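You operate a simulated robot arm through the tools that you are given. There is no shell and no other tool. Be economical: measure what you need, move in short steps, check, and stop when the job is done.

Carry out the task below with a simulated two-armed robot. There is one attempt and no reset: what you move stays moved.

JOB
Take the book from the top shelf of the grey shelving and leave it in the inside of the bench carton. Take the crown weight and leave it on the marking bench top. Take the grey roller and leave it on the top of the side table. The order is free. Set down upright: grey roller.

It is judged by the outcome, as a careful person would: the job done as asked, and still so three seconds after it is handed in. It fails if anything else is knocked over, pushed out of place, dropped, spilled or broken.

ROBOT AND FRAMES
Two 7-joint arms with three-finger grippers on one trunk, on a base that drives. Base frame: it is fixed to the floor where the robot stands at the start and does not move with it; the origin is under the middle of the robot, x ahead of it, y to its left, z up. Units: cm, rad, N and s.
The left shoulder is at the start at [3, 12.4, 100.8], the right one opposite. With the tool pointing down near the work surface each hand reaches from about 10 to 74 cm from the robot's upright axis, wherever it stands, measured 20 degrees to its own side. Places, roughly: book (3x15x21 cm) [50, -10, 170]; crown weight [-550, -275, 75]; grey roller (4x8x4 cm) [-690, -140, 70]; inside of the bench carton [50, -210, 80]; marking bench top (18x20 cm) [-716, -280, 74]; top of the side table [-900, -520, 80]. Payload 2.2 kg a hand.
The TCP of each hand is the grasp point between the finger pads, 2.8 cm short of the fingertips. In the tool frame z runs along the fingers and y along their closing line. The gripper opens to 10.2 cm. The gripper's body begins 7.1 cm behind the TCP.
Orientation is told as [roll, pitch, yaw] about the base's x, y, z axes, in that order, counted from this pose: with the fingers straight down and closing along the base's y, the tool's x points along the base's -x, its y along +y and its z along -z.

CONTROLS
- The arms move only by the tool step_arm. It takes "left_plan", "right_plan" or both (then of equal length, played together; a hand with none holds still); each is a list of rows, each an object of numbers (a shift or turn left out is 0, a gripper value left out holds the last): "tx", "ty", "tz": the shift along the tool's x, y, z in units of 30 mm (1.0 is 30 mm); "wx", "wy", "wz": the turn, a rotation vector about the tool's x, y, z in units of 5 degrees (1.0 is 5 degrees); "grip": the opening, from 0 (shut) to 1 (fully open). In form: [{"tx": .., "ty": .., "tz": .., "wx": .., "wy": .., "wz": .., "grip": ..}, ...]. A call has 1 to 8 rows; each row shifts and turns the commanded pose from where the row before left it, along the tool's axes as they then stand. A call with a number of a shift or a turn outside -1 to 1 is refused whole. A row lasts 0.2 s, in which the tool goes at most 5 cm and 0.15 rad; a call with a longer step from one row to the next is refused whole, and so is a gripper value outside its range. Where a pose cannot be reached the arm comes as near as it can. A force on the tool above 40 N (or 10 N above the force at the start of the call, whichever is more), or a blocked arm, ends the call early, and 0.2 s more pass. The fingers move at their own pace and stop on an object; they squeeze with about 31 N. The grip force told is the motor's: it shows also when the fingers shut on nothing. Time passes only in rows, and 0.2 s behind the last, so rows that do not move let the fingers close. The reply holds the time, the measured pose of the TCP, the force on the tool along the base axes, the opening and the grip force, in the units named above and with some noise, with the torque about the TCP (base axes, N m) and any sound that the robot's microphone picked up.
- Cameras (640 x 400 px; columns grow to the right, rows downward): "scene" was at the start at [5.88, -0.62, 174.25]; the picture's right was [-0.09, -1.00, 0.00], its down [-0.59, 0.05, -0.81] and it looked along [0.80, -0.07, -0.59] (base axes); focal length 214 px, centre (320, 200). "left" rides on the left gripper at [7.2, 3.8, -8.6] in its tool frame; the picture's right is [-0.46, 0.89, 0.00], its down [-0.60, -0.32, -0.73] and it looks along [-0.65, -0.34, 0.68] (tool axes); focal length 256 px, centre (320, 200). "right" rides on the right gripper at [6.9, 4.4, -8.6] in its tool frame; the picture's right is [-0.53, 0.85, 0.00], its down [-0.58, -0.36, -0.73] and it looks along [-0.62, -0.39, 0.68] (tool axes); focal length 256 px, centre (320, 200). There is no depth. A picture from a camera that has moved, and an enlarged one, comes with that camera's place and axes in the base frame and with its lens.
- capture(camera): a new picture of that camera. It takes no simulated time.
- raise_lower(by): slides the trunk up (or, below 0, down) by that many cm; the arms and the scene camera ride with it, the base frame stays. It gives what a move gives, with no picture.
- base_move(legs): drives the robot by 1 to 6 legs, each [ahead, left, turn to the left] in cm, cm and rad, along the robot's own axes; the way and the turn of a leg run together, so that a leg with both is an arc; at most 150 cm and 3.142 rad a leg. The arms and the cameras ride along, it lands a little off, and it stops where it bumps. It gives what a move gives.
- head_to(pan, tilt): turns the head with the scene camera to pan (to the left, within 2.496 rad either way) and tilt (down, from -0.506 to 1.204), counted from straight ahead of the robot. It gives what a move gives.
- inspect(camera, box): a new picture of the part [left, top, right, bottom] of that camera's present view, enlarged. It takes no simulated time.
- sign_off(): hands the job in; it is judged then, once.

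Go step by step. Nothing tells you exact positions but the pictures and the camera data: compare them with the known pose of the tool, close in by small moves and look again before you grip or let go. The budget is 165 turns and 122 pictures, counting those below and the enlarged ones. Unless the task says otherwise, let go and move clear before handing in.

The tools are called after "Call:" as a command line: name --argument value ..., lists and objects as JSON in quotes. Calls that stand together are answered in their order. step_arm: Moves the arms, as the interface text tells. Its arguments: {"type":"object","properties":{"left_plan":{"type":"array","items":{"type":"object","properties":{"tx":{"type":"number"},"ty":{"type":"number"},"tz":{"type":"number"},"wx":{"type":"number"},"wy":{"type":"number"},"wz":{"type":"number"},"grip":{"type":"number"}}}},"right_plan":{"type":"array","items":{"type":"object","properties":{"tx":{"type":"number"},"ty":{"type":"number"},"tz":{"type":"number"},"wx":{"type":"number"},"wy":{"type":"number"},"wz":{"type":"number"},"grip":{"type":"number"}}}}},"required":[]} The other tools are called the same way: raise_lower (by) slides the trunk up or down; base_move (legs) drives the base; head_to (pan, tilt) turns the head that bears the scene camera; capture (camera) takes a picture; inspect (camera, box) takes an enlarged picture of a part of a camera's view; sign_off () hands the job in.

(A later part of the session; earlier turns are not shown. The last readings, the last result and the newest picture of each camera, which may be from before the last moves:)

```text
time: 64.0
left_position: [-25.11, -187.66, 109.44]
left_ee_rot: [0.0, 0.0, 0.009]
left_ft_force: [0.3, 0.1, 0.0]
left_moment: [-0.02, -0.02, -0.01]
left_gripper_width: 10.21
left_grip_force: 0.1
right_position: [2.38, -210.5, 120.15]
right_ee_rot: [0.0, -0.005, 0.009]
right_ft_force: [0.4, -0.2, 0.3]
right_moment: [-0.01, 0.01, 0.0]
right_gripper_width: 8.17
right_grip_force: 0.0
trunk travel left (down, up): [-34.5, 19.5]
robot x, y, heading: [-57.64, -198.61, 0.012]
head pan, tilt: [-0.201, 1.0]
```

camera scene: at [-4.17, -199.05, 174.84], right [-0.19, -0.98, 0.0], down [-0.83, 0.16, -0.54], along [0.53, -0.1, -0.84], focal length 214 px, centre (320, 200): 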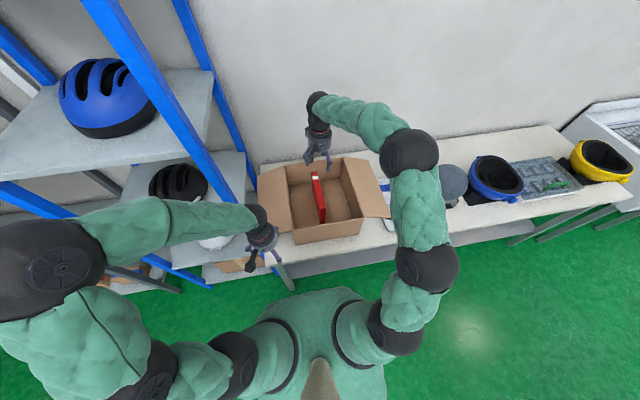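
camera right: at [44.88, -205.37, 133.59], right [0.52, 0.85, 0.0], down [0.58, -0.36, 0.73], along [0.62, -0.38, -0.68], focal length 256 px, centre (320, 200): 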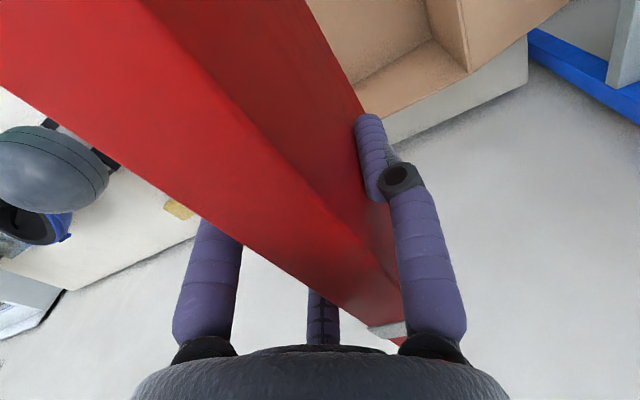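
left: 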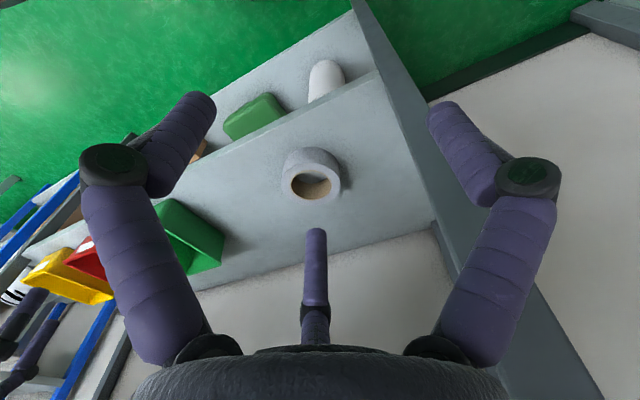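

The book is done, upright in the carton. Now I'll turn to face -x and drive along the aisle toward the far area, looking as I go.

Call:
base_move --legs '[[0, 0, 3.13], [120, 0, 0]]'

Call:
head_to --pan 0 --tilt 0.3

Call:
capture --camera "scene"

```text
time: 77.4
left_position: [-211.91, -203.05, 109.5]
left_ee_rot: [0.001, 0.0, 3.096]
left_ft_force: [0.6, -0.2, -1.5]
left_moment: [-0.01, 0.01, -0.03]
left_gripper_width: 10.2
left_grip_force: 0.1
right_position: [-238.24, -178.6, 120.06]
right_ee_rot: [0.0, -0.005, 3.094]
right_ft_force: [0.2, -0.2, -0.1]
right_moment: [0.01, -0.03, 0.01]
right_gripper_width: 8.18
right_grip_force: 0.1
trunk travel left (down, up): [-34.5, 19.5]
robot x, y, heading: [-178.9, -193.8, 3.097]
head pan, tilt: [-0.201, 1.0]
```

```text
time: 78.5
left_position: [-211.78, -203.21, 109.42]
left_ee_rot: [-0.001, 0.0, 3.095]
left_ft_force: [-0.5, -0.2, -0.3]
left_moment: [0.03, -0.02, 0.01]
left_gripper_width: 10.22
left_grip_force: 0.1
right_position: [-238.18, -178.59, 120.19]
right_ee_rot: [-0.001, -0.005, 3.097]
right_ft_force: [0.8, 0.0, 0.1]
right_moment: [-0.02, -0.04, -0.01]
right_gripper_width: 8.15
right_grip_force: 0.1
trunk travel left (down, up): [-34.5, 19.5]
robot x, y, heading: [-178.87, -193.93, 3.101]
head pan, tilt: [0.0, 0.3]
```

```text
92 pictures are left
camera scene: at [-185.09, -193.5, 186.78], right [0.05, 1.0, 0.0], down [0.3, -0.01, -0.95], along [-0.95, 0.04, -0.3], focal length 214 px, centre (320, 200)
```

scene: 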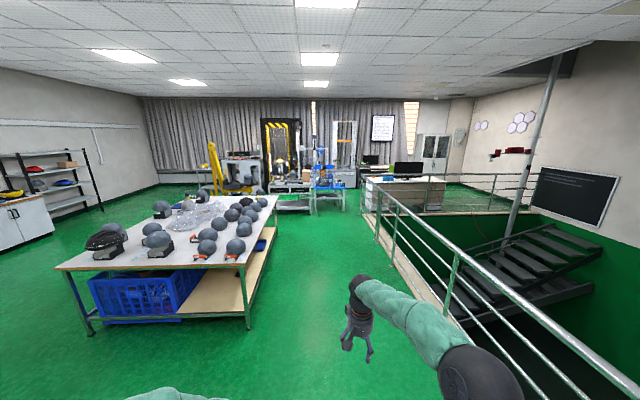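

The big table with head forms spans x -354 to -560, y below -260. The crown weight should be near its far right corner, so I'll zoom in.

Call:
inspect --camera "scene" --box '[180, 140, 360, 260]'

```text
3.33 times, centred on (270, 200) of scene
camera zoom: at [-185.09, -193.5, 186.78], right [0.05, 1.0, 0.0], down [0.3, -0.01, -0.95], along [-0.95, 0.04, -0.3], focal length 715 px, centre (487, 200)
```

zoom: 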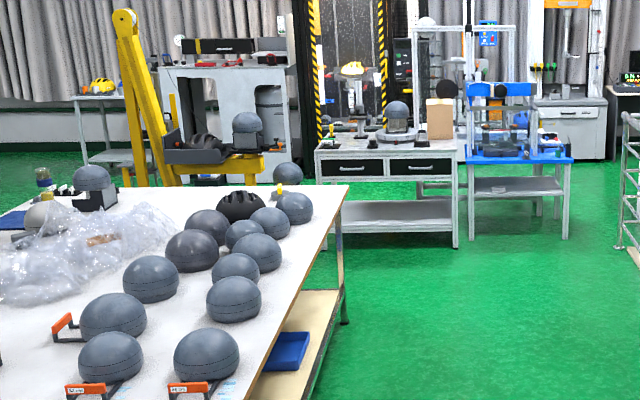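

The marking bench is the drawer table, the blue table is right of it. I'll drive on along the aisle to beside the far end of the big table.

Call:
base_move --legs '[[150, 0, 0.04], [150, 0, 0]]'

Call:
head_to --pan 0.6 --tilt 0.5

Call:
capture --camera "scene"

```text
time: 93.2
left_position: [-516.2, -206.72, 109.43]
left_ee_rot: [-0.001, 0.0, -3.076]
left_ft_force: [-0.8, 0.2, -0.1]
left_moment: [0.0, -0.03, -0.01]
left_gripper_width: 10.19
left_grip_force: 0.0
right_position: [-545.1, -185.24, 120.04]
right_ee_rot: [-0.001, -0.003, -3.075]
right_ft_force: [-0.6, 0.4, 0.4]
right_moment: [0.02, 0.0, 0.03]
right_gripper_width: 8.15
right_grip_force: 0.1
trunk travel left (down, up): [-34.5, 19.5]
robot x, y, heading: [-484.5, -194.12, -3.073]
head pan, tilt: [0.0, 0.3]
```

```text
time: 94.2
left_position: [-516.19, -206.55, 109.48]
left_ee_rot: [-0.002, -0.001, -3.074]
left_ft_force: [-0.2, 0.9, -0.2]
left_moment: [0.0, -0.01, 0.02]
left_gripper_width: 10.2
left_grip_force: 0.1
right_position: [-545.09, -185.18, 120.02]
right_ee_rot: [0.0, -0.005, -3.076]
right_ft_force: [-0.3, 0.3, -0.5]
right_moment: [-0.01, 0.01, -0.02]
right_gripper_width: 8.16
right_grip_force: 0.0
trunk travel left (down, up): [-34.5, 19.5]
robot x, y, heading: [-484.47, -193.96, -3.074]
head pan, tilt: [0.6, 0.499]
```

```text
90 pictures are left
camera scene: at [-488.44, -199.16, 184.95], right [-0.62, 0.79, 0.0], down [0.38, 0.3, -0.88], along [-0.69, -0.54, -0.48], focal length 214 px, centre (320, 200)
```

scene: 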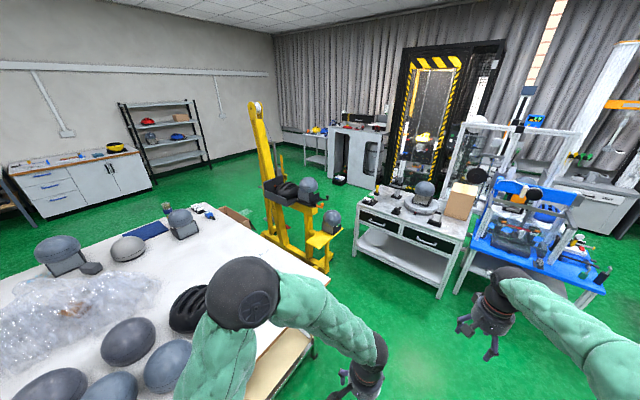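

The left arm hides the table corner. I'll raise a bit, go on ahead and turn to face the table.

Call:
raise_lower --by 12

Call:
base_move --legs '[[60, 0, 0], [0, 0, 1.5]]'

Call:
head_to --pan 0 --tilt 0.8

Call:
capture --camera "scene"

```text
time: 95.7
left_position: [-516.13, -206.54, 121.43]
left_ee_rot: [0.001, 0.0, -3.074]
left_ft_force: [0.3, 0.1, 0.0]
left_moment: [-0.04, -0.01, 0.03]
left_gripper_width: 10.2
left_grip_force: 0.0
right_position: [-545.09, -185.18, 132.02]
right_ee_rot: [0.001, -0.003, -3.075]
right_ft_force: [-0.4, 0.2, -0.2]
right_moment: [0.01, 0.02, 0.01]
right_gripper_width: 8.14
right_grip_force: 0.1
trunk travel left (down, up): [-46.5, 7.5]
robot x, y, heading: [-484.4, -194.33, -3.075]
head pan, tilt: [0.6, 0.499]
```

```text
time: 102.8
left_position: [-537.26, -230.58, 121.4]
left_ee_rot: [0.0, 0.0, -1.596]
left_ft_force: [0.0, -0.5, 0.8]
left_moment: [0.0, 0.0, -0.01]
left_gripper_width: 10.22
left_grip_force: 0.0
right_position: [-561.16, -257.31, 132.09]
right_ee_rot: [0.002, -0.006, -1.598]
right_ft_force: [-0.4, 0.3, 0.4]
right_moment: [-0.03, -0.03, 0.0]
right_gripper_width: 8.18
right_grip_force: 0.1
trunk travel left (down, up): [-46.5, 7.5]
robot x, y, heading: [-546.56, -197.86, -1.595]
head pan, tilt: [0.6, 0.499]
```

```text
time: 103.8
left_position: [-537.25, -230.62, 121.35]
left_ee_rot: [0.0, -0.002, -1.595]
left_ft_force: [0.3, 0.7, 0.0]
left_moment: [0.03, 0.0, -0.02]
left_gripper_width: 10.2
left_grip_force: 0.1
right_position: [-561.24, -257.35, 131.97]
right_ee_rot: [0.0, -0.005, -1.597]
right_ft_force: [-0.1, 0.0, -0.1]
right_moment: [-0.01, 0.0, 0.0]
right_gripper_width: 8.17
right_grip_force: 0.1
trunk travel left (down, up): [-46.5, 7.5]
robot x, y, heading: [-547.21, -198.03, -1.594]
head pan, tilt: [0.0, 0.799]
```

```text
89 pictures are left
camera scene: at [-546.93, -202.71, 194.35], right [-1.0, 0.02, 0.0], down [0.02, 0.72, -0.7], along [-0.02, -0.7, -0.72], focal length 214 px, centre (320, 200)
```

scene: 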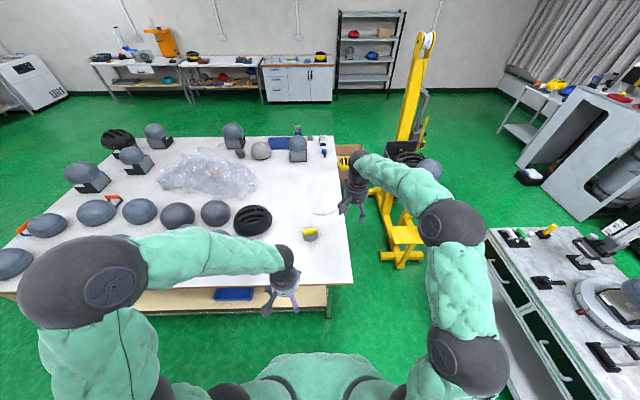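

A small yellow-topped object at about (-543,-287) should be the crown weight. Zooming in.

Call:
inspect --camera "scene" --box '[270, 205, 350, 255]'

Call:
inspect --camera "scene" --box '[480, 210, 640, 400]'

```text
8.00 times, centred on (310, 230) of scene
camera zoom: at [-546.93, -202.71, 194.35], right [-1.0, 0.02, 0.0], down [0.02, 0.72, -0.7], along [-0.02, -0.7, -0.72], focal length 1716 px, centre (400, -40)
```

zoom: 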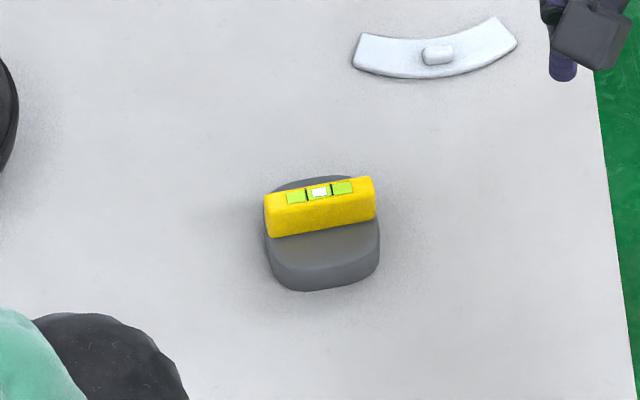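

```text
2.11 times, centred on (560, 305) of scene
camera zoom: at [-546.93, -202.71, 194.35], right [-1.0, 0.02, 0.0], down [0.02, 0.72, -0.7], along [-0.02, -0.7, -0.72], focal length 452 px, centre (-185, -21)
```

zoom: 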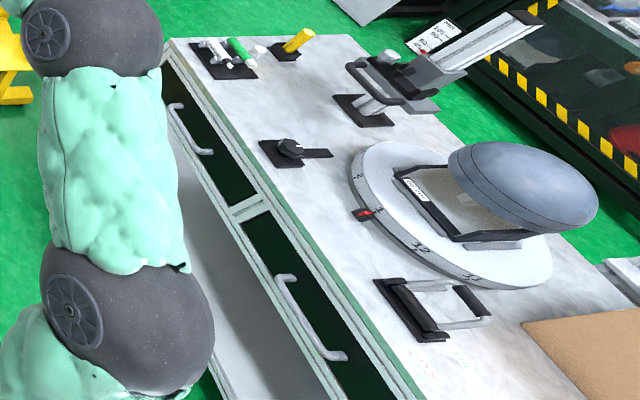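

The grey block with the yellow level on top at about (-543,-287) is the likely crown weight. Before driving closer I'll check the base's footprint against the table edge.

Call:
head_to --pan 0 --tilt 1.2

Call:
capture --camera "scene"

```text
time: 104.7
left_position: [-537.36, -230.63, 121.35]
left_ee_rot: [0.0, 0.0, -1.595]
left_ft_force: [0.2, 0.2, 0.2]
left_moment: [-0.01, -0.01, -0.01]
left_gripper_width: 10.21
left_grip_force: 0.1
right_position: [-561.12, -257.44, 132.03]
right_ee_rot: [-0.001, -0.004, -1.595]
right_ft_force: [-0.1, -0.3, -0.1]
right_moment: [-0.05, -0.02, 0.02]
right_gripper_width: 8.16
right_grip_force: 0.1
trunk travel left (down, up): [-46.5, 7.5]
robot x, y, heading: [-547.3, -197.49, -1.597]
head pan, tilt: [0.0, 1.201]
```

```text
86 pictures are left
camera scene: at [-546.89, -200.24, 191.58], right [-1.0, 0.02, 0.0], down [0.02, 0.93, -0.36], along [-0.01, -0.36, -0.93], focal length 214 px, centre (320, 200)
```

scene: 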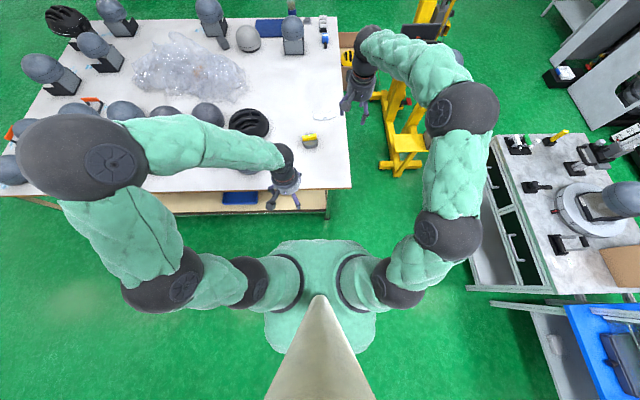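

The table edge is at y≈-252 and the weight sits 35 cm in from it. I'll strafe to put it in front of the right hand and creep closer.

Call:
base_move --legs '[[0, 14, 0], [16, 0, 0]]'

Call:
capture --camera "scene"

Call:
capture --camera "right"

```text
time: 107.0
left_position: [-523.62, -246.7, 121.39]
left_ee_rot: [0.0, 0.002, -1.597]
left_ft_force: [-0.5, 0.7, -0.7]
left_moment: [0.0, 0.02, -0.02]
left_gripper_width: 10.21
left_grip_force: 0.0
right_position: [-547.63, -273.6, 132.1]
right_ee_rot: [0.001, -0.005, -1.6]
right_ft_force: [-0.9, 0.0, 0.5]
right_moment: [-0.01, -0.01, 0.01]
right_gripper_width: 8.16
right_grip_force: 0.1
trunk travel left (down, up): [-46.5, 7.5]
robot x, y, heading: [-533.38, -213.88, -1.596]
head pan, tilt: [0.0, 1.201]
```

```text
85 pictures are left
camera scene: at [-533.18, -216.43, 191.58], right [-1.0, 0.03, 0.0], down [0.02, 0.93, -0.36], along [-0.01, -0.36, -0.93], focal length 214 px, centre (320, 200)
```

scene: 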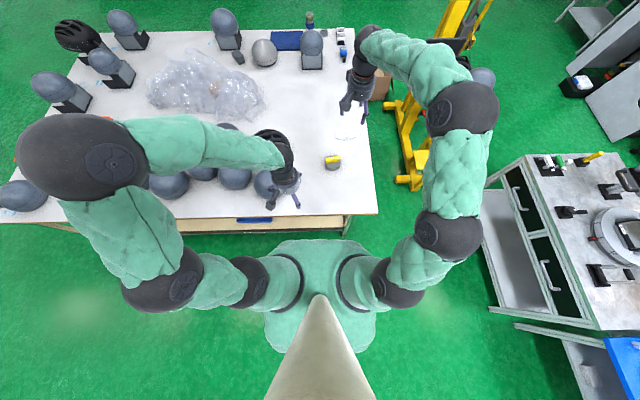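

```text
84 pictures are left
camera right: at [-542.98, -266.75, 140.74], right [0.83, -0.56, 0.0], down [-0.38, -0.56, 0.73], along [-0.41, -0.61, -0.68], focal length 256 px, centre (320, 200)
```

right: 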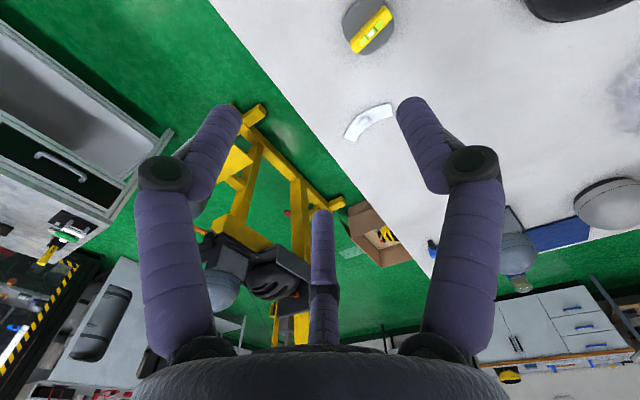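

The weight is at about (-542,-284.8) with the level's long axis about 8° off x. I'll yaw the right hand about 80° so it closes across the level bar.

Call:
step_arm --right_plan '[{"wz": 1, "grip": 1}, {"wz": 1}, {"wz": 1}, {"wz": 1}, {"wz": 1}, {"wz": 1}, {"wz": 1}, {"wz": 1}]'

Call:
step_arm --right_plan '[{"wz": 1}, {"wz": 1}, {"wz": 1}, {"wz": 1}, {"wz": 1}, {"wz": 1}, {"wz": 1}, {"wz": 1}]'

Call:
raise_lower --by -18

```text
time: 108.8
left_position: [-523.55, -246.81, 121.59]
left_ee_rot: [0.0, -0.001, -1.598]
left_ft_force: [-0.1, 0.8, 0.1]
left_moment: [0.02, -0.02, -0.05]
left_gripper_width: 10.2
left_grip_force: 0.0
right_position: [-547.54, -273.67, 132.16]
right_ee_rot: [0.003, -0.004, -2.298]
right_ft_force: [0.1, 0.4, 0.0]
right_moment: [-0.01, 0.02, -0.01]
right_gripper_width: 10.22
right_grip_force: 0.0
trunk travel left (down, up): [-46.5, 7.5]
robot x, y, heading: [-533.15, -213.97, -1.597]
head pan, tilt: [0.0, 1.201]
```

```text
time: 110.7
left_position: [-523.61, -246.87, 121.39]
left_ee_rot: [0.001, 0.0, -1.598]
left_ft_force: [0.0, 0.0, 0.3]
left_moment: [0.02, -0.01, 0.04]
left_gripper_width: 10.18
left_grip_force: 0.0
right_position: [-547.55, -273.62, 132.12]
right_ee_rot: [0.006, -0.001, -2.996]
right_ft_force: [-0.5, -0.1, 0.2]
right_moment: [-0.02, 0.01, -0.02]
right_gripper_width: 10.19
right_grip_force: 0.0
trunk travel left (down, up): [-46.5, 7.5]
robot x, y, heading: [-533.07, -213.8, -1.594]
head pan, tilt: [0.0, 1.201]
```

```text
time: 112.7
left_position: [-523.62, -246.89, 103.62]
left_ee_rot: [0.001, -0.001, -1.598]
left_ft_force: [-0.3, -0.3, -0.4]
left_moment: [0.0, -0.03, 0.0]
left_gripper_width: 10.21
left_grip_force: 0.1
right_position: [-547.6, -273.63, 114.13]
right_ee_rot: [0.006, -0.001, -2.996]
right_ft_force: [-0.7, -0.7, 0.1]
right_moment: [-0.01, 0.02, 0.0]
right_gripper_width: 10.18
right_grip_force: 0.1
trunk travel left (down, up): [-28.5, 25.5]
robot x, y, heading: [-533.3, -213.85, -1.597]
head pan, tilt: [0.0, 1.201]
```

Now I move over the weight and descend to about z 96, then look.

Call:
step_arm --right_plan '[{"tx": 0.25, "ty": 0.79}, {"tx": 0.25, "ty": 0.79}, {"tx": 0.25, "ty": 0.79}, {"tx": 0.25, "ty": 0.79}, {"tx": 0.24, "ty": 0.79, "tz": 0.5}, {"tz": 1}, {"tz": 1}, {"tz": 1}]'

Call:
capture --camera "right"

Call:
inspect --camera "scene" --box '[240, 80, 440, 220]'

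```text
time: 114.5
left_position: [-523.6, -246.78, 103.52]
left_ee_rot: [0.0, 0.0, -1.598]
left_ft_force: [0.1, -0.1, 0.8]
left_moment: [-0.02, -0.01, 0.02]
left_gripper_width: 10.2
left_grip_force: 0.1
right_position: [-542.17, -285.21, 103.76]
right_ee_rot: [0.007, 0.001, -2.997]
right_ft_force: [0.6, -0.4, -0.3]
right_moment: [0.0, -0.03, -0.01]
right_gripper_width: 10.22
right_grip_force: 0.1
trunk travel left (down, up): [-28.5, 25.5]
robot x, y, heading: [-532.96, -214.21, -1.596]
head pan, tilt: [0.0, 1.201]
```

```text
83 pictures are left
camera right: at [-534.7, -288.42, 112.46], right [-0.4, -0.91, 0.01], down [-0.62, 0.28, 0.73], along [-0.67, 0.29, -0.68], focal length 256 px, centre (320, 200)
```

right: 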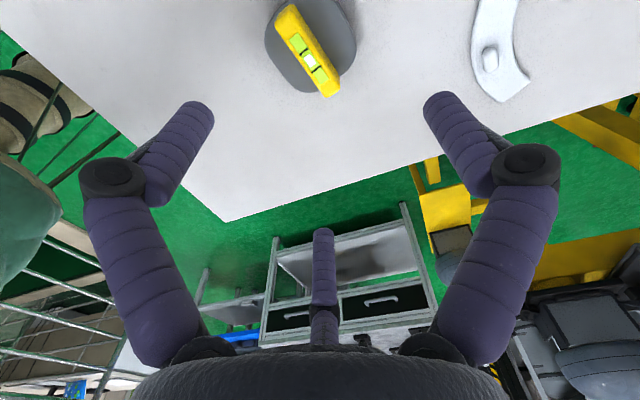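

```text
2.86 times, centred on (340, 150) of scene
camera zoom: at [-533.18, -216.49, 173.58], right [-1.0, 0.03, 0.0], down [0.02, 0.93, -0.36], along [-0.01, -0.36, -0.93], focal length 613 px, centre (263, 343)
```

zoom: 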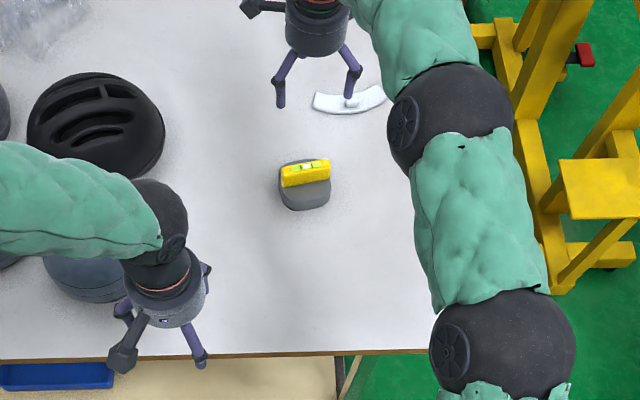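

Triangulating puts the level's top at z≈83, centred at (-542.4,-284). I'll correct 1.2 cm and descend to TCP z 84, then look.

Call:
step_arm --right_plan '[{"ty": -0.4, "tz": 0.6}, {"tz": 1}, {"tz": 1}, {"tz": 1}, {"tz": 1}, {"tz": 1}, {"tz": 0.6}]'

Call:
capture --camera "right"

Call:
inspect --camera "scene" --box '[280, 110, 400, 185]'

```text
time: 116.0
left_position: [-523.54, -246.83, 103.56]
left_ee_rot: [-0.001, -0.001, -1.597]
left_ft_force: [0.7, -0.1, -0.5]
left_moment: [-0.03, -0.03, 0.03]
left_gripper_width: 10.23
left_grip_force: 0.0
right_position: [-542.14, -284.28, 84.98]
right_ee_rot: [0.009, -0.003, -2.996]
right_ft_force: [0.2, -0.1, 0.3]
right_moment: [-0.03, -0.03, 0.03]
right_gripper_width: 10.2
right_grip_force: 0.0
trunk travel left (down, up): [-28.5, 25.5]
robot x, y, heading: [-533.48, -214.13, -1.599]
head pan, tilt: [0.0, 1.201]
```

```text
81 pictures are left
camera right: at [-534.69, -287.36, 93.69], right [-0.41, -0.91, 0.01], down [-0.62, 0.28, 0.73], along [-0.67, 0.29, -0.68], focal length 256 px, centre (320, 200)
```

right: 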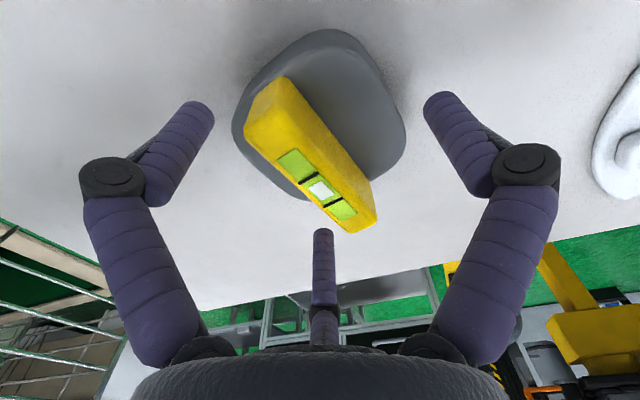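

```text
5.33 times, centred on (340, 148) of scene
camera zoom: at [-533.14, -216.5, 173.58], right [-1.0, 0.03, 0.0], down [0.02, 0.93, -0.36], along [-0.01, -0.36, -0.93], focal length 1144 px, centre (213, 480)
```

zoom: 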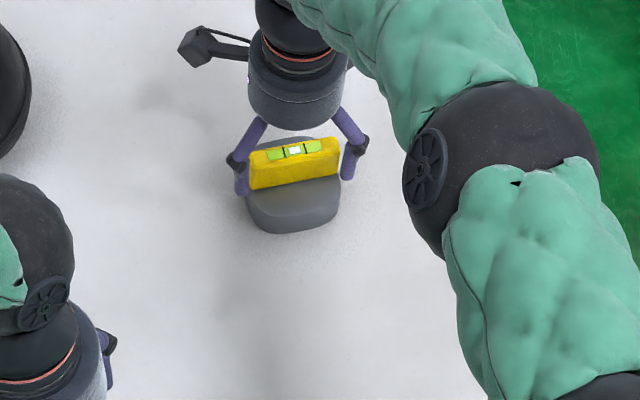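

The hand straddles the bar as intended (thumb on the far side). I'll nudge 1 cm toward the robot and lower in small steps.

Call:
step_arm --right_plan '[{"ty": -0.33, "tx": -0.2}, {"tz": 0.25}, {"tz": 0.25}, {"tz": 0.2}]'

Call:
capture --camera "right"

Call:
inspect --camera "scene" --box '[280, 110, 400, 185]'

```text
time: 117.0
left_position: [-523.68, -246.93, 103.52]
left_ee_rot: [0.0, 0.0, -1.597]
left_ft_force: [-0.3, 0.0, 0.9]
left_moment: [0.02, -0.01, 0.02]
left_gripper_width: 10.2
left_grip_force: 0.1
right_position: [-543.18, -282.9, 82.87]
right_ee_rot: [0.005, -0.003, -2.995]
right_ft_force: [0.2, 0.1, 0.7]
right_moment: [-0.02, -0.02, -0.01]
right_gripper_width: 10.2
right_grip_force: 0.0
trunk travel left (down, up): [-28.5, 25.5]
robot x, y, heading: [-533.12, -214.26, -1.599]
head pan, tilt: [0.0, 1.201]
```

```text
79 pictures are left
camera right: at [-535.55, -286.15, 91.57], right [-0.4, -0.91, 0.01], down [-0.62, 0.28, 0.73], along [-0.67, 0.29, -0.68], focal length 256 px, centre (320, 200)
```

right: 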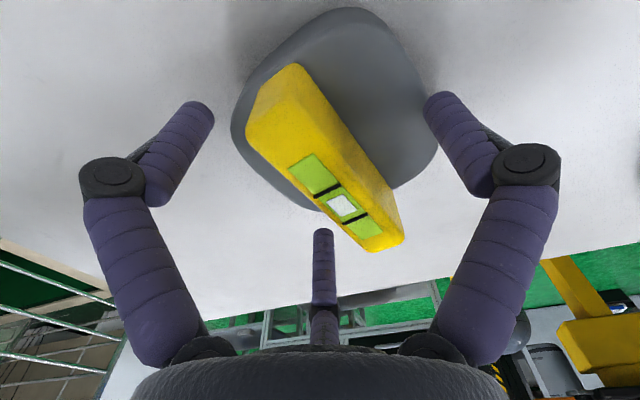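

```text
5.33 times, centred on (340, 148) of scene
camera zoom: at [-533.12, -216.51, 173.58], right [-1.0, 0.03, 0.0], down [0.02, 0.93, -0.36], along [-0.01, -0.36, -0.93], focal length 1144 px, centre (213, 480)
```

zoom: 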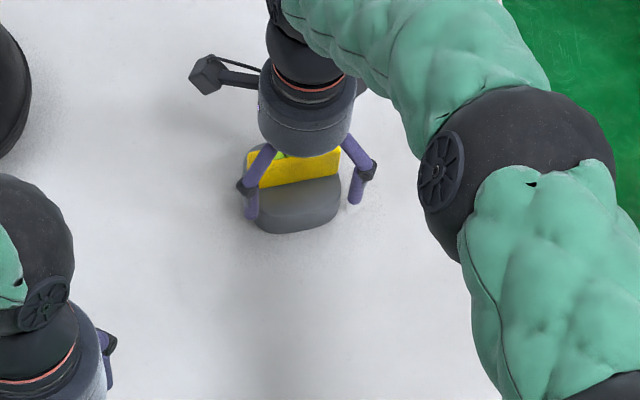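

Aligned to within about half a centimetre. Closing.

Call:
step_arm --right_plan '[{"grip": 0.5}, {"grip": 0.2}, {"grip": 0}, {"grip": 0}, {}]'

Call:
capture --camera "right"

```text
time: 117.7
left_position: [-523.55, -246.68, 103.45]
left_ee_rot: [0.0, -0.001, -1.595]
left_ft_force: [-1.0, -0.4, -0.5]
left_moment: [0.02, -0.05, 0.01]
left_gripper_width: 10.18
left_grip_force: 0.0
right_position: [-542.69, -283.46, 83.77]
right_ee_rot: [0.018, 0.001, -2.994]
right_ft_force: [3.7, 7.9, 20.9]
right_moment: [0.53, -0.24, 0.49]
right_gripper_width: 3.51
right_grip_force: 30.2
trunk travel left (down, up): [-28.5, 25.5]
robot x, y, heading: [-533.32, -213.95, -1.592]
head pan, tilt: [0.0, 1.201]
stopped in row 3 (right hand): the force on the tool passed its limit at 68 N (the readings are from after the stop); the commanded pose is now the measured one
```

```text
77 pictures are left
camera right: at [-535.3, -286.49, 92.63], right [-0.4, -0.91, 0.01], down [-0.63, 0.29, 0.72], along [-0.67, 0.28, -0.69], focal length 256 px, centre (320, 200)
```

right: 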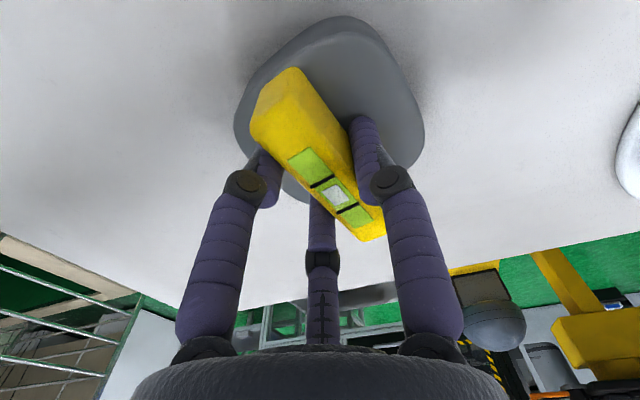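

Gripped at 3.5 cm with the fingertips resting on the block. I'll lift gently and check.

Call:
step_arm --right_plan '[{"tz": -0.15}, {"tz": -0.2}, {"tz": -0.3}, {"tz": -0.4}, {}]'

Call:
capture --camera "right"

Call:
inspect --camera "scene" --box '[280, 110, 400, 185]'

```text
time: 118.9
left_position: [-523.5, -246.88, 103.52]
left_ee_rot: [-0.001, 0.001, -1.597]
left_ft_force: [-0.3, 0.1, 0.1]
left_moment: [0.0, 0.04, 0.02]
left_gripper_width: 10.19
left_grip_force: 0.1
right_position: [-542.98, -283.41, 86.46]
right_ee_rot: [0.012, 0.0, -2.996]
right_ft_force: [1.0, -0.3, -9.3]
right_moment: [0.06, 0.0, 0.01]
right_gripper_width: 3.32
right_grip_force: 31.2
trunk travel left (down, up): [-28.5, 25.5]
robot x, y, heading: [-533.26, -214.45, -1.595]
head pan, tilt: [0.0, 1.201]
```

```text
76 pictures are left
camera right: at [-535.46, -286.54, 95.17], right [-0.4, -0.91, 0.01], down [-0.63, 0.28, 0.73], along [-0.67, 0.29, -0.69], focal length 256 px, centre (320, 200)
```

right: 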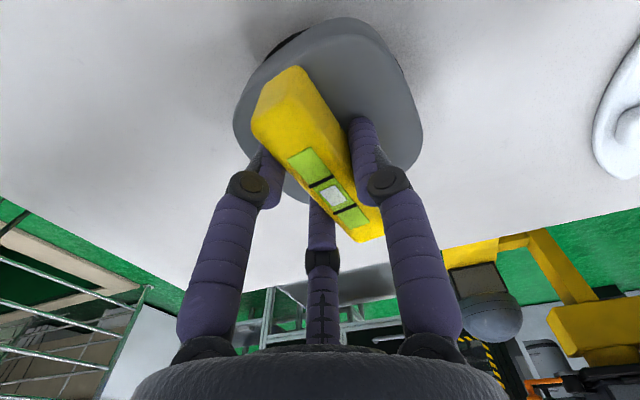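

```text
5.33 times, centred on (340, 148) of scene
camera zoom: at [-533.13, -216.59, 173.57], right [-1.0, 0.03, 0.0], down [0.02, 0.93, -0.36], along [-0.01, -0.36, -0.93], focal length 1144 px, centre (213, 480)
```

zoom: 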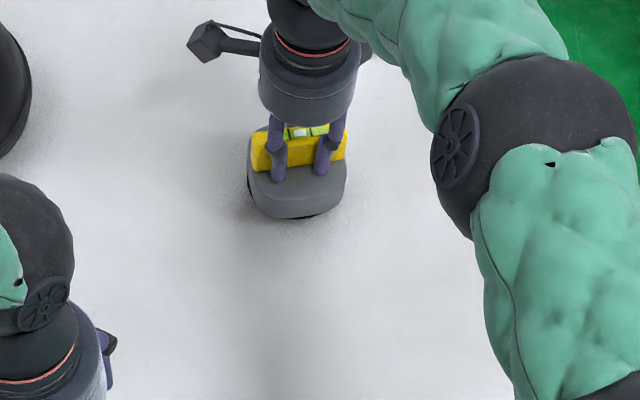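

Holding about 0.95 kg cleanly. I'll lift it high, back off from the table, and look at the marking bench.

Call:
step_arm --right_plan '[{"tz": -0.8}, {"tz": -0.8}, {"tz": -0.8}, {"tz": -0.8}, {"tz": -0.8}, {"tz": -0.8}, {"tz": -0.8}]'

Call:
raise_lower --by 15

Call:
base_move --legs '[[-30, 0, 0]]'

Call:
head_to --pan -1.0 --tilt 0.6

Call:
capture --camera "scene"

```text
time: 120.5
left_position: [-523.59, -246.84, 103.51]
left_ee_rot: [0.0, 0.001, -1.596]
left_ft_force: [0.4, 0.4, -0.8]
left_moment: [-0.03, 0.01, 0.0]
left_gripper_width: 10.19
left_grip_force: 0.1
right_position: [-542.93, -283.14, 103.29]
right_ee_rot: [0.014, -0.001, -2.992]
right_ft_force: [0.8, 0.5, -11.0]
right_moment: [0.06, 0.02, 0.02]
right_gripper_width: 3.33
right_grip_force: 30.7
trunk travel left (down, up): [-28.5, 25.5]
robot x, y, heading: [-533.18, -214.44, -1.593]
head pan, tilt: [0.0, 1.201]
```

```text
time: 122.2
left_position: [-523.4, -246.96, 118.48]
left_ee_rot: [-0.001, 0.001, -1.597]
left_ft_force: [-1.8, -0.4, 0.3]
left_moment: [0.01, 0.0, -0.01]
left_gripper_width: 10.2
left_grip_force: 0.1
right_position: [-542.94, -283.25, 118.09]
right_ee_rot: [0.011, 0.001, -2.994]
right_ft_force: [0.4, -0.8, -9.6]
right_moment: [0.06, -0.03, 0.02]
right_gripper_width: 3.32
right_grip_force: 30.9
trunk travel left (down, up): [-43.5, 10.5]
robot x, y, heading: [-533.17, -213.81, -1.597]
head pan, tilt: [0.0, 1.201]
```

```text
time: 124.3
left_position: [-522.75, -216.51, 118.54]
left_ee_rot: [0.001, 0.001, -1.599]
left_ft_force: [-0.3, -0.9, 0.2]
left_moment: [-0.02, 0.03, 0.02]
left_gripper_width: 10.17
left_grip_force: 0.0
right_position: [-542.33, -252.86, 118.16]
right_ee_rot: [0.01, 0.0, -2.996]
right_ft_force: [0.1, 0.3, -10.3]
right_moment: [0.04, 0.0, 0.01]
right_gripper_width: 3.33
right_grip_force: 30.6
trunk travel left (down, up): [-43.5, 10.5]
robot x, y, heading: [-532.13, -183.48, -1.599]
head pan, tilt: [0.0, 1.201]
```

```text
time: 125.5
left_position: [-522.82, -216.52, 118.45]
left_ee_rot: [0.001, 0.001, -1.6]
left_ft_force: [-0.2, -0.3, -0.5]
left_moment: [0.0, 0.01, -0.04]
left_gripper_width: 10.22
left_grip_force: 0.0
right_position: [-542.23, -252.86, 118.15]
right_ee_rot: [0.011, 0.0, -2.997]
right_ft_force: [0.2, -0.2, -8.9]
right_moment: [0.1, -0.02, 0.0]
right_gripper_width: 3.32
right_grip_force: 30.1
trunk travel left (down, up): [-43.5, 10.5]
robot x, y, heading: [-532.29, -183.95, -1.599]
head pan, tilt: [-1.0, 0.6]
```

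```text
74 pictures are left
camera scene: at [-539.73, -185.22, 193.03], right [-0.52, 0.86, 0.0], down [0.48, 0.29, -0.82], along [-0.71, -0.43, -0.57], focal length 214 px, centre (320, 200)
```

scene: 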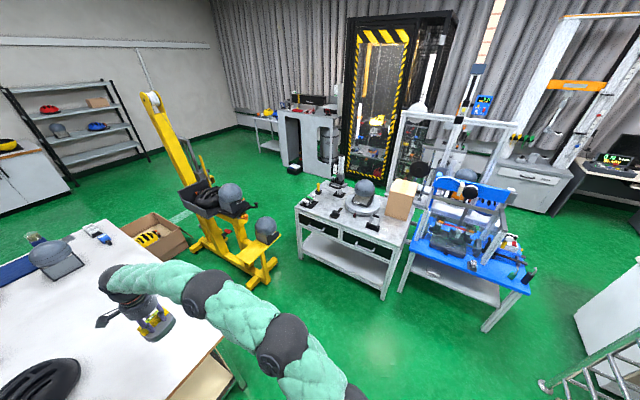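

The marking bench top spans about x -663 to -730, y -290 to -196. I'll zoom to find a free spot.

Call:
inspect --camera "scene" --box '[280, 150, 560, 330]'

```text
2.22 times, centred on (420, 240) of scene
camera zoom: at [-539.73, -185.22, 193.03], right [-0.52, 0.86, 0.0], down [0.48, 0.29, -0.82], along [-0.71, -0.43, -0.57], focal length 477 px, centre (98, 111)
```

zoom: 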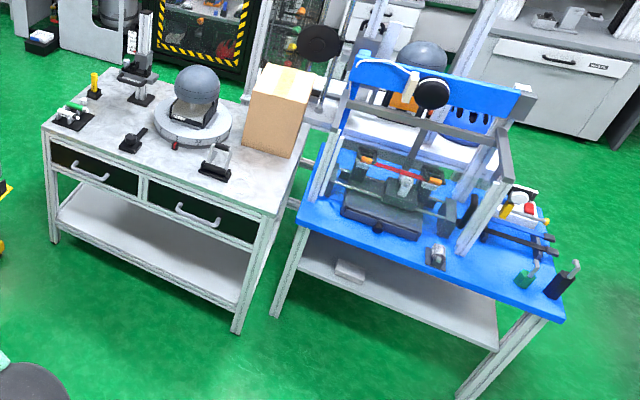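

The grey roller stands near the front edge of the blue table at about (-674,-146). There is a free patch on the left part of the bench at about (-688,-265). First I pull the hand in, turn to face -x, and drive to the bench.

Call:
step_arm --right_plan '[{"ty": -0.9}, {"ty": -0.9}, {"ty": -0.9}, {"ty": -0.9}, {"ty": -0.9}, {"ty": -0.9}, {"ty": -0.9}, {"ty": -0.9}]'

Call:
base_move --legs '[[0, 0, -1.54], [78, 0, 0], [0, 60, 0]]'

Call:
head_to --pan 0 --tilt 0.9

Call:
capture --camera "scene"

```text
time: 127.3
left_position: [-522.82, -216.45, 118.52]
left_ee_rot: [-0.001, -0.001, -1.598]
left_ft_force: [0.1, 0.3, -0.1]
left_moment: [0.03, 0.01, 0.01]
left_gripper_width: 10.22
left_grip_force: 0.0
right_position: [-545.39, -231.41, 117.99]
right_ee_rot: [0.012, 0.0, -2.995]
right_ft_force: [-0.3, 0.6, -9.1]
right_moment: [0.07, 0.01, -0.02]
right_gripper_width: 3.3
right_grip_force: 31.1
trunk travel left (down, up): [-43.5, 10.5]
robot x, y, heading: [-532.53, -183.61, -1.601]
head pan, tilt: [-1.0, 0.6]
```

```text
time: 138.1
left_position: [-641.5, -256.15, 118.42]
left_ee_rot: [0.0, 0.0, -3.134]
left_ft_force: [0.5, 0.2, -0.3]
left_moment: [-0.01, -0.01, 0.04]
left_gripper_width: 10.21
left_grip_force: 0.1
right_position: [-657.3, -233.88, 118.02]
right_ee_rot: [0.013, 0.001, 1.752]
right_ft_force: [0.0, 0.9, -9.8]
right_moment: [-0.03, -0.06, -0.05]
right_gripper_width: 3.31
right_grip_force: 30.5
trunk travel left (down, up): [-43.5, 10.5]
robot x, y, heading: [-608.91, -245.27, -3.134]
head pan, tilt: [-1.0, 0.6]
```

```text
time: 139.4
left_position: [-641.51, -256.21, 118.52]
left_ee_rot: [-0.001, -0.001, -3.135]
left_ft_force: [-0.3, -0.8, -0.3]
left_moment: [-0.04, -0.03, 0.05]
left_gripper_width: 10.19
left_grip_force: 0.1
right_position: [-657.26, -233.92, 118.0]
right_ee_rot: [0.014, 0.0, 1.749]
right_ft_force: [-0.1, 0.2, -9.8]
right_moment: [-0.03, -0.05, 0.0]
right_gripper_width: 3.32
right_grip_force: 31.3
trunk travel left (down, up): [-43.5, 10.5]
robot x, y, heading: [-609.06, -245.32, -3.133]
head pan, tilt: [0.0, 0.901]
```

```text
72 pictures are left
camera scene: at [-613.48, -245.12, 190.56], right [-0.01, 1.0, 0.0], down [0.78, 0.0, -0.62], along [-0.62, 0.0, -0.78], focal length 214 px, centre (320, 200)
```

scene: 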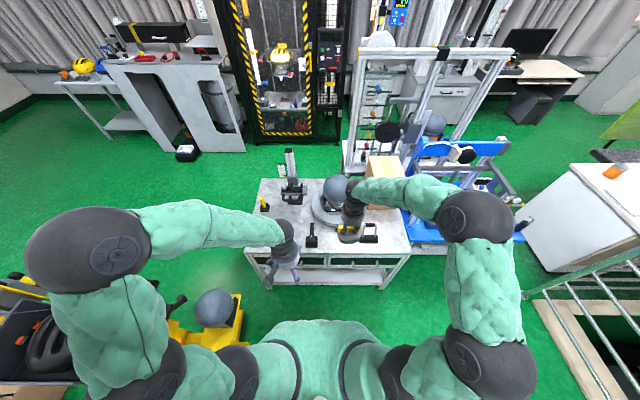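

Call:
inspect --camera "scene" --box '[230, 140, 430, 290]'

Call:
capture --camera "left"

```text
2.67 times, centred on (330, 215) of scene
camera zoom: at [-613.48, -245.12, 190.56], right [-0.01, 1.0, 0.0], down [0.78, 0.0, -0.62], along [-0.62, 0.0, -0.78], focal length 572 px, centre (293, 160)
```

zoom: 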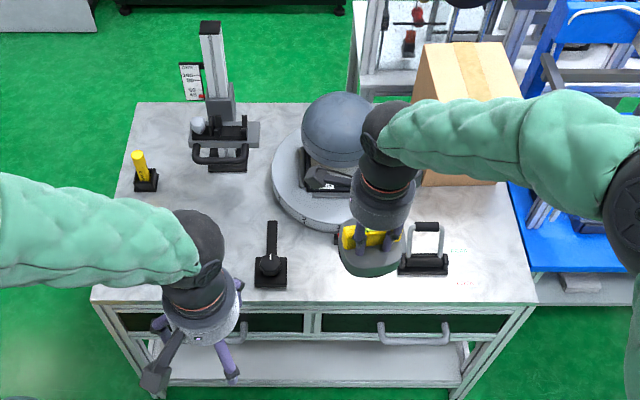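

```text
70 pictures are left
camera left: at [-634.27, -259.76, 127.05], right [-0.46, -0.89, 0.0], down [-0.61, 0.31, 0.73], along [-0.65, 0.34, -0.68], focal length 256 px, centre (320, 200)
```

left: 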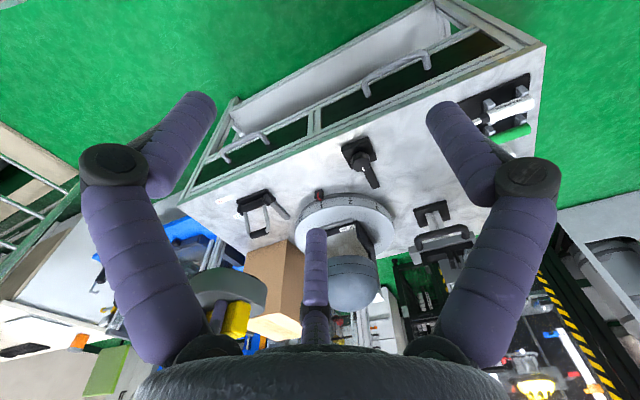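

A free patch is centred at about (-688,-263). I'll raise a bit, turn 0.5 rad left and creep forward so the patch falls in the right hand's natural zone.

Call:
raise_lower --by 8

Call:
base_move --legs '[[0, 0, 0.5], [13, 0, 0]]'

Call:
head_to --pan -0.2 --tilt 0.95

Call:
capture --camera "scene"

```text
time: 140.6
left_position: [-641.47, -256.11, 126.48]
left_ee_rot: [0.0, -0.001, -3.134]
left_ft_force: [0.4, 0.3, -0.4]
left_moment: [0.0, 0.01, 0.02]
left_gripper_width: 10.2
left_grip_force: 0.0
right_position: [-657.26, -233.82, 126.02]
right_ee_rot: [0.011, 0.001, 1.751]
right_ft_force: [0.1, 0.2, -10.2]
right_moment: [0.0, -0.06, -0.04]
right_gripper_width: 3.28
right_grip_force: 31.0
trunk travel left (down, up): [-51.5, 2.5]
robot x, y, heading: [-609.28, -245.32, -3.135]
head pan, tilt: [0.0, 0.901]
```

```text
time: 143.2
left_position: [-643.52, -276.54, 126.47]
left_ee_rot: [0.0, 0.001, -2.632]
left_ft_force: [0.7, -0.1, -0.9]
left_moment: [-0.01, 0.01, -0.03]
left_gripper_width: 10.2
left_grip_force: 0.1
right_position: [-667.85, -264.79, 126.13]
right_ee_rot: [0.012, -0.001, 2.253]
right_ft_force: [1.4, -0.2, -10.4]
right_moment: [0.01, -0.03, 0.01]
right_gripper_width: 3.34
right_grip_force: 31.2
trunk travel left (down, up): [-51.5, 2.5]
robot x, y, heading: [-620.37, -251.66, -2.632]
head pan, tilt: [0.0, 0.901]
```

```text
time: 144.0
left_position: [-643.58, -276.71, 126.41]
left_ee_rot: [0.0, 0.001, -2.633]
left_ft_force: [-0.3, -0.8, -0.5]
left_moment: [-0.01, 0.0, -0.01]
left_gripper_width: 10.21
left_grip_force: 0.1
right_position: [-667.94, -264.92, 125.91]
right_ee_rot: [0.013, 0.0, 2.254]
right_ft_force: [-0.4, -0.1, -10.0]
right_moment: [0.04, -0.09, 0.0]
right_gripper_width: 3.31
right_grip_force: 30.7
trunk travel left (down, up): [-51.5, 2.5]
robot x, y, heading: [-620.3, -251.8, -2.635]
head pan, tilt: [-0.201, 0.949]
```

```text
69 pictures are left
camera scene: at [-624.61, -252.24, 198.19], right [-0.3, 0.95, 0.0], down [0.78, 0.25, -0.58], along [-0.55, -0.18, -0.81], focal length 214 px, centre (320, 200)
```

scene: 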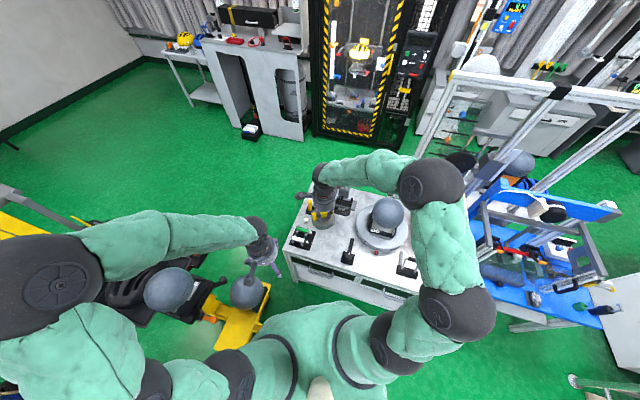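

I move the hand over the free patch, still high.

Call:
step_arm --right_plan '[{"tx": -0.84, "ty": 0.95}, {"tx": -0.84, "ty": 0.95}, {"tx": -0.84, "ty": 0.95}, {"tx": -0.84, "ty": 0.95}, {"tx": -0.84, "ty": 0.95}, {"tz": 1}, {"tz": 1}, {"tz": 0.6}]'

Call:
capture --camera "right"

Call:
inspect --camera "scene" --box '[260, 160, 420, 280]'

Call:
capture --camera "left"

```text
time: 145.8
left_position: [-643.62, -276.63, 126.56]
left_ee_rot: [-0.001, 0.002, -2.632]
left_ft_force: [0.1, 1.0, -0.2]
left_moment: [-0.01, -0.01, 0.0]
left_gripper_width: 10.21
left_grip_force: 0.1
right_position: [-687.1, -263.91, 118.41]
right_ee_rot: [0.01, 0.0, 2.252]
right_ft_force: [-0.4, 0.5, -9.5]
right_moment: [-0.03, -0.1, 0.02]
right_gripper_width: 3.32
right_grip_force: 30.9
trunk travel left (down, up): [-51.5, 2.5]
robot x, y, heading: [-619.95, -251.74, -2.633]
head pan, tilt: [-0.201, 0.949]
```

```text
68 pictures are left
camera right: at [-685.98, -271.82, 127.16], right [-0.99, -0.12, 0.01], down [-0.07, 0.68, 0.73], along [-0.09, 0.72, -0.69], focal length 256 px, centre (320, 200)
```

right: 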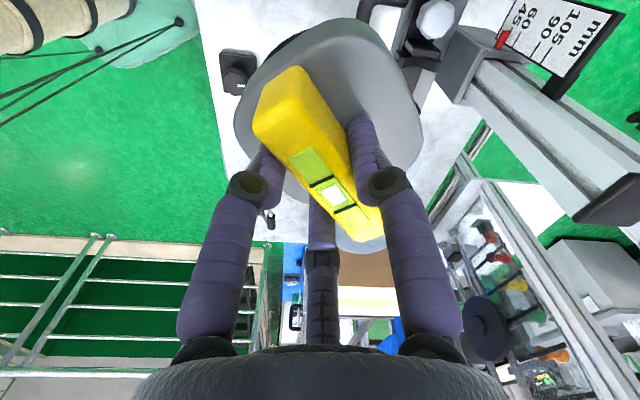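

```text
3.33 times, centred on (340, 220) of scene
camera zoom: at [-624.59, -252.14, 198.19], right [-0.3, 0.95, 0.0], down [0.78, 0.25, -0.58], along [-0.55, -0.18, -0.81], focal length 715 px, centre (253, 133)
```

zoom: 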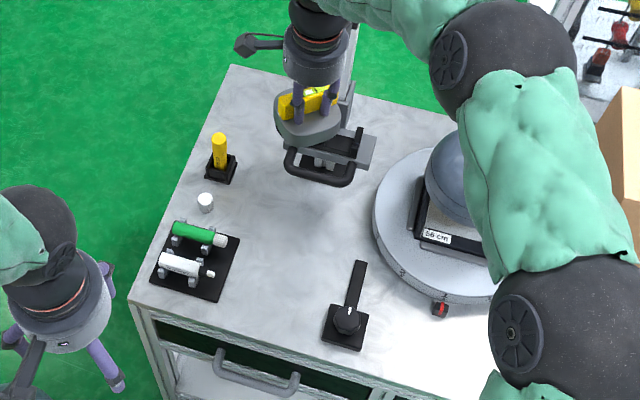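

```text
66 pictures are left
camera left: at [-635.49, -276.38, 135.04], right [0.03, -1.0, 0.0], down [-0.68, -0.02, 0.73], along [-0.73, -0.02, -0.68], focal length 256 px, centre (320, 200)
```

left: 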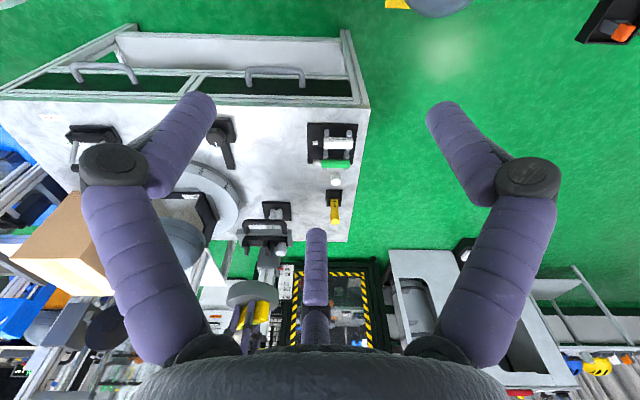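

The patch is clear: pens to the left, bracket to the right, and the clamp handle behind at x≈-695. I'll nudge 1.5 cm toward the front and descend.

Call:
step_arm --right_plan '[{"tx": 0.45, "ty": -0.28}, {"tz": 1}, {"tz": 1}, {"tz": 1}, {"tz": 1}, {"tz": 1}, {"tz": 1}, {"tz": 1}]'

Call:
inspect --camera "scene" --box '[260, 160, 420, 280]'

Call:
capture --camera "right"

```text
time: 147.6
left_position: [-643.72, -276.64, 126.44]
left_ee_rot: [0.002, 0.002, -2.633]
left_ft_force: [-0.4, 0.1, -1.0]
left_moment: [0.01, 0.01, 0.0]
left_gripper_width: 10.19
left_grip_force: 0.1
right_position: [-685.86, -264.61, 97.03]
right_ee_rot: [0.012, -0.002, 2.253]
right_ft_force: [-1.2, 0.2, -9.1]
right_moment: [0.05, -0.08, 0.01]
right_gripper_width: 3.32
right_grip_force: 31.4
trunk travel left (down, up): [-51.5, 2.5]
robot x, y, heading: [-620.48, -251.58, -2.631]
head pan, tilt: [-0.201, 0.949]
```

```text
3.33 times, centred on (340, 220) of scene
camera zoom: at [-624.64, -252.17, 198.18], right [-0.3, 0.95, 0.0], down [0.78, 0.25, -0.58], along [-0.55, -0.18, -0.81], focal length 715 px, centre (253, 133)
```

zoom: 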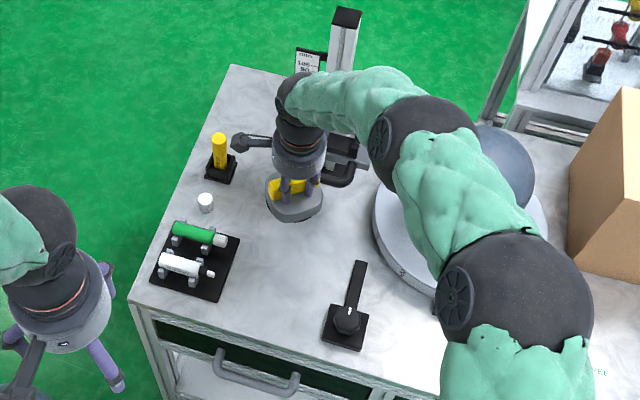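

```text
64 pictures are left
camera right: at [-684.86, -272.55, 105.78], right [-0.99, -0.12, 0.01], down [-0.07, 0.68, 0.73], along [-0.09, 0.72, -0.69], focal length 256 px, centre (320, 200)
```

right: 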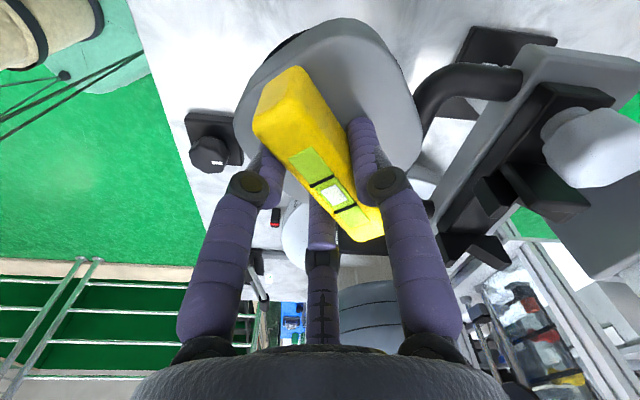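

I'll shift 2.5 cm further from the clamp handle, then descend slowly to contact.

Call:
step_arm --right_plan '[{"tx": 0.53, "ty": -0.65}, {"tz": 0.9}, {"tz": 0.9}, {"tz": 0.7}, {"tz": 0.5}, {"tz": 0.3}, {"tz": 0.2}, {"tz": 0.15}]'

Call:
inspect --camera "scene" --box '[260, 160, 420, 280]'

```text
time: 149.4
left_position: [-643.59, -276.51, 126.4]
left_ee_rot: [0.0, 0.001, -2.631]
left_ft_force: [0.8, -0.2, -0.6]
left_moment: [-0.01, 0.05, 0.04]
left_gripper_width: 10.2
left_grip_force: 0.0
right_position: [-683.41, -264.77, 86.3]
right_ee_rot: [0.01, -0.001, 2.252]
right_ft_force: [-1.4, 0.7, -9.7]
right_moment: [0.04, -0.05, 0.0]
right_gripper_width: 3.27
right_grip_force: 31.1
trunk travel left (down, up): [-51.5, 2.5]
robot x, y, heading: [-620.28, -251.49, -2.634]
head pan, tilt: [-0.201, 0.949]
```

```text
3.33 times, centred on (340, 220) of scene
camera zoom: at [-624.53, -252.17, 198.19], right [-0.3, 0.95, 0.0], down [0.78, 0.25, -0.58], along [-0.55, -0.18, -0.81], focal length 715 px, centre (253, 133)
```

zoom: 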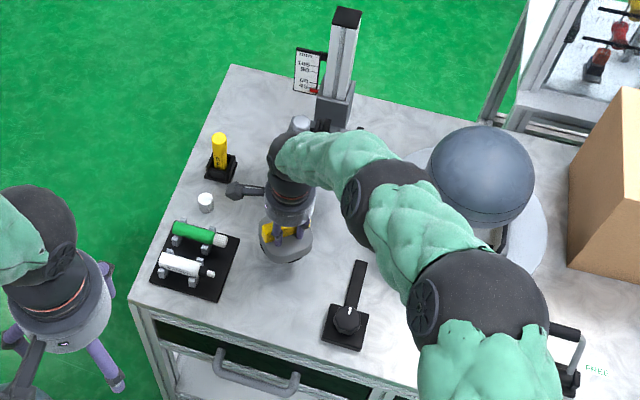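

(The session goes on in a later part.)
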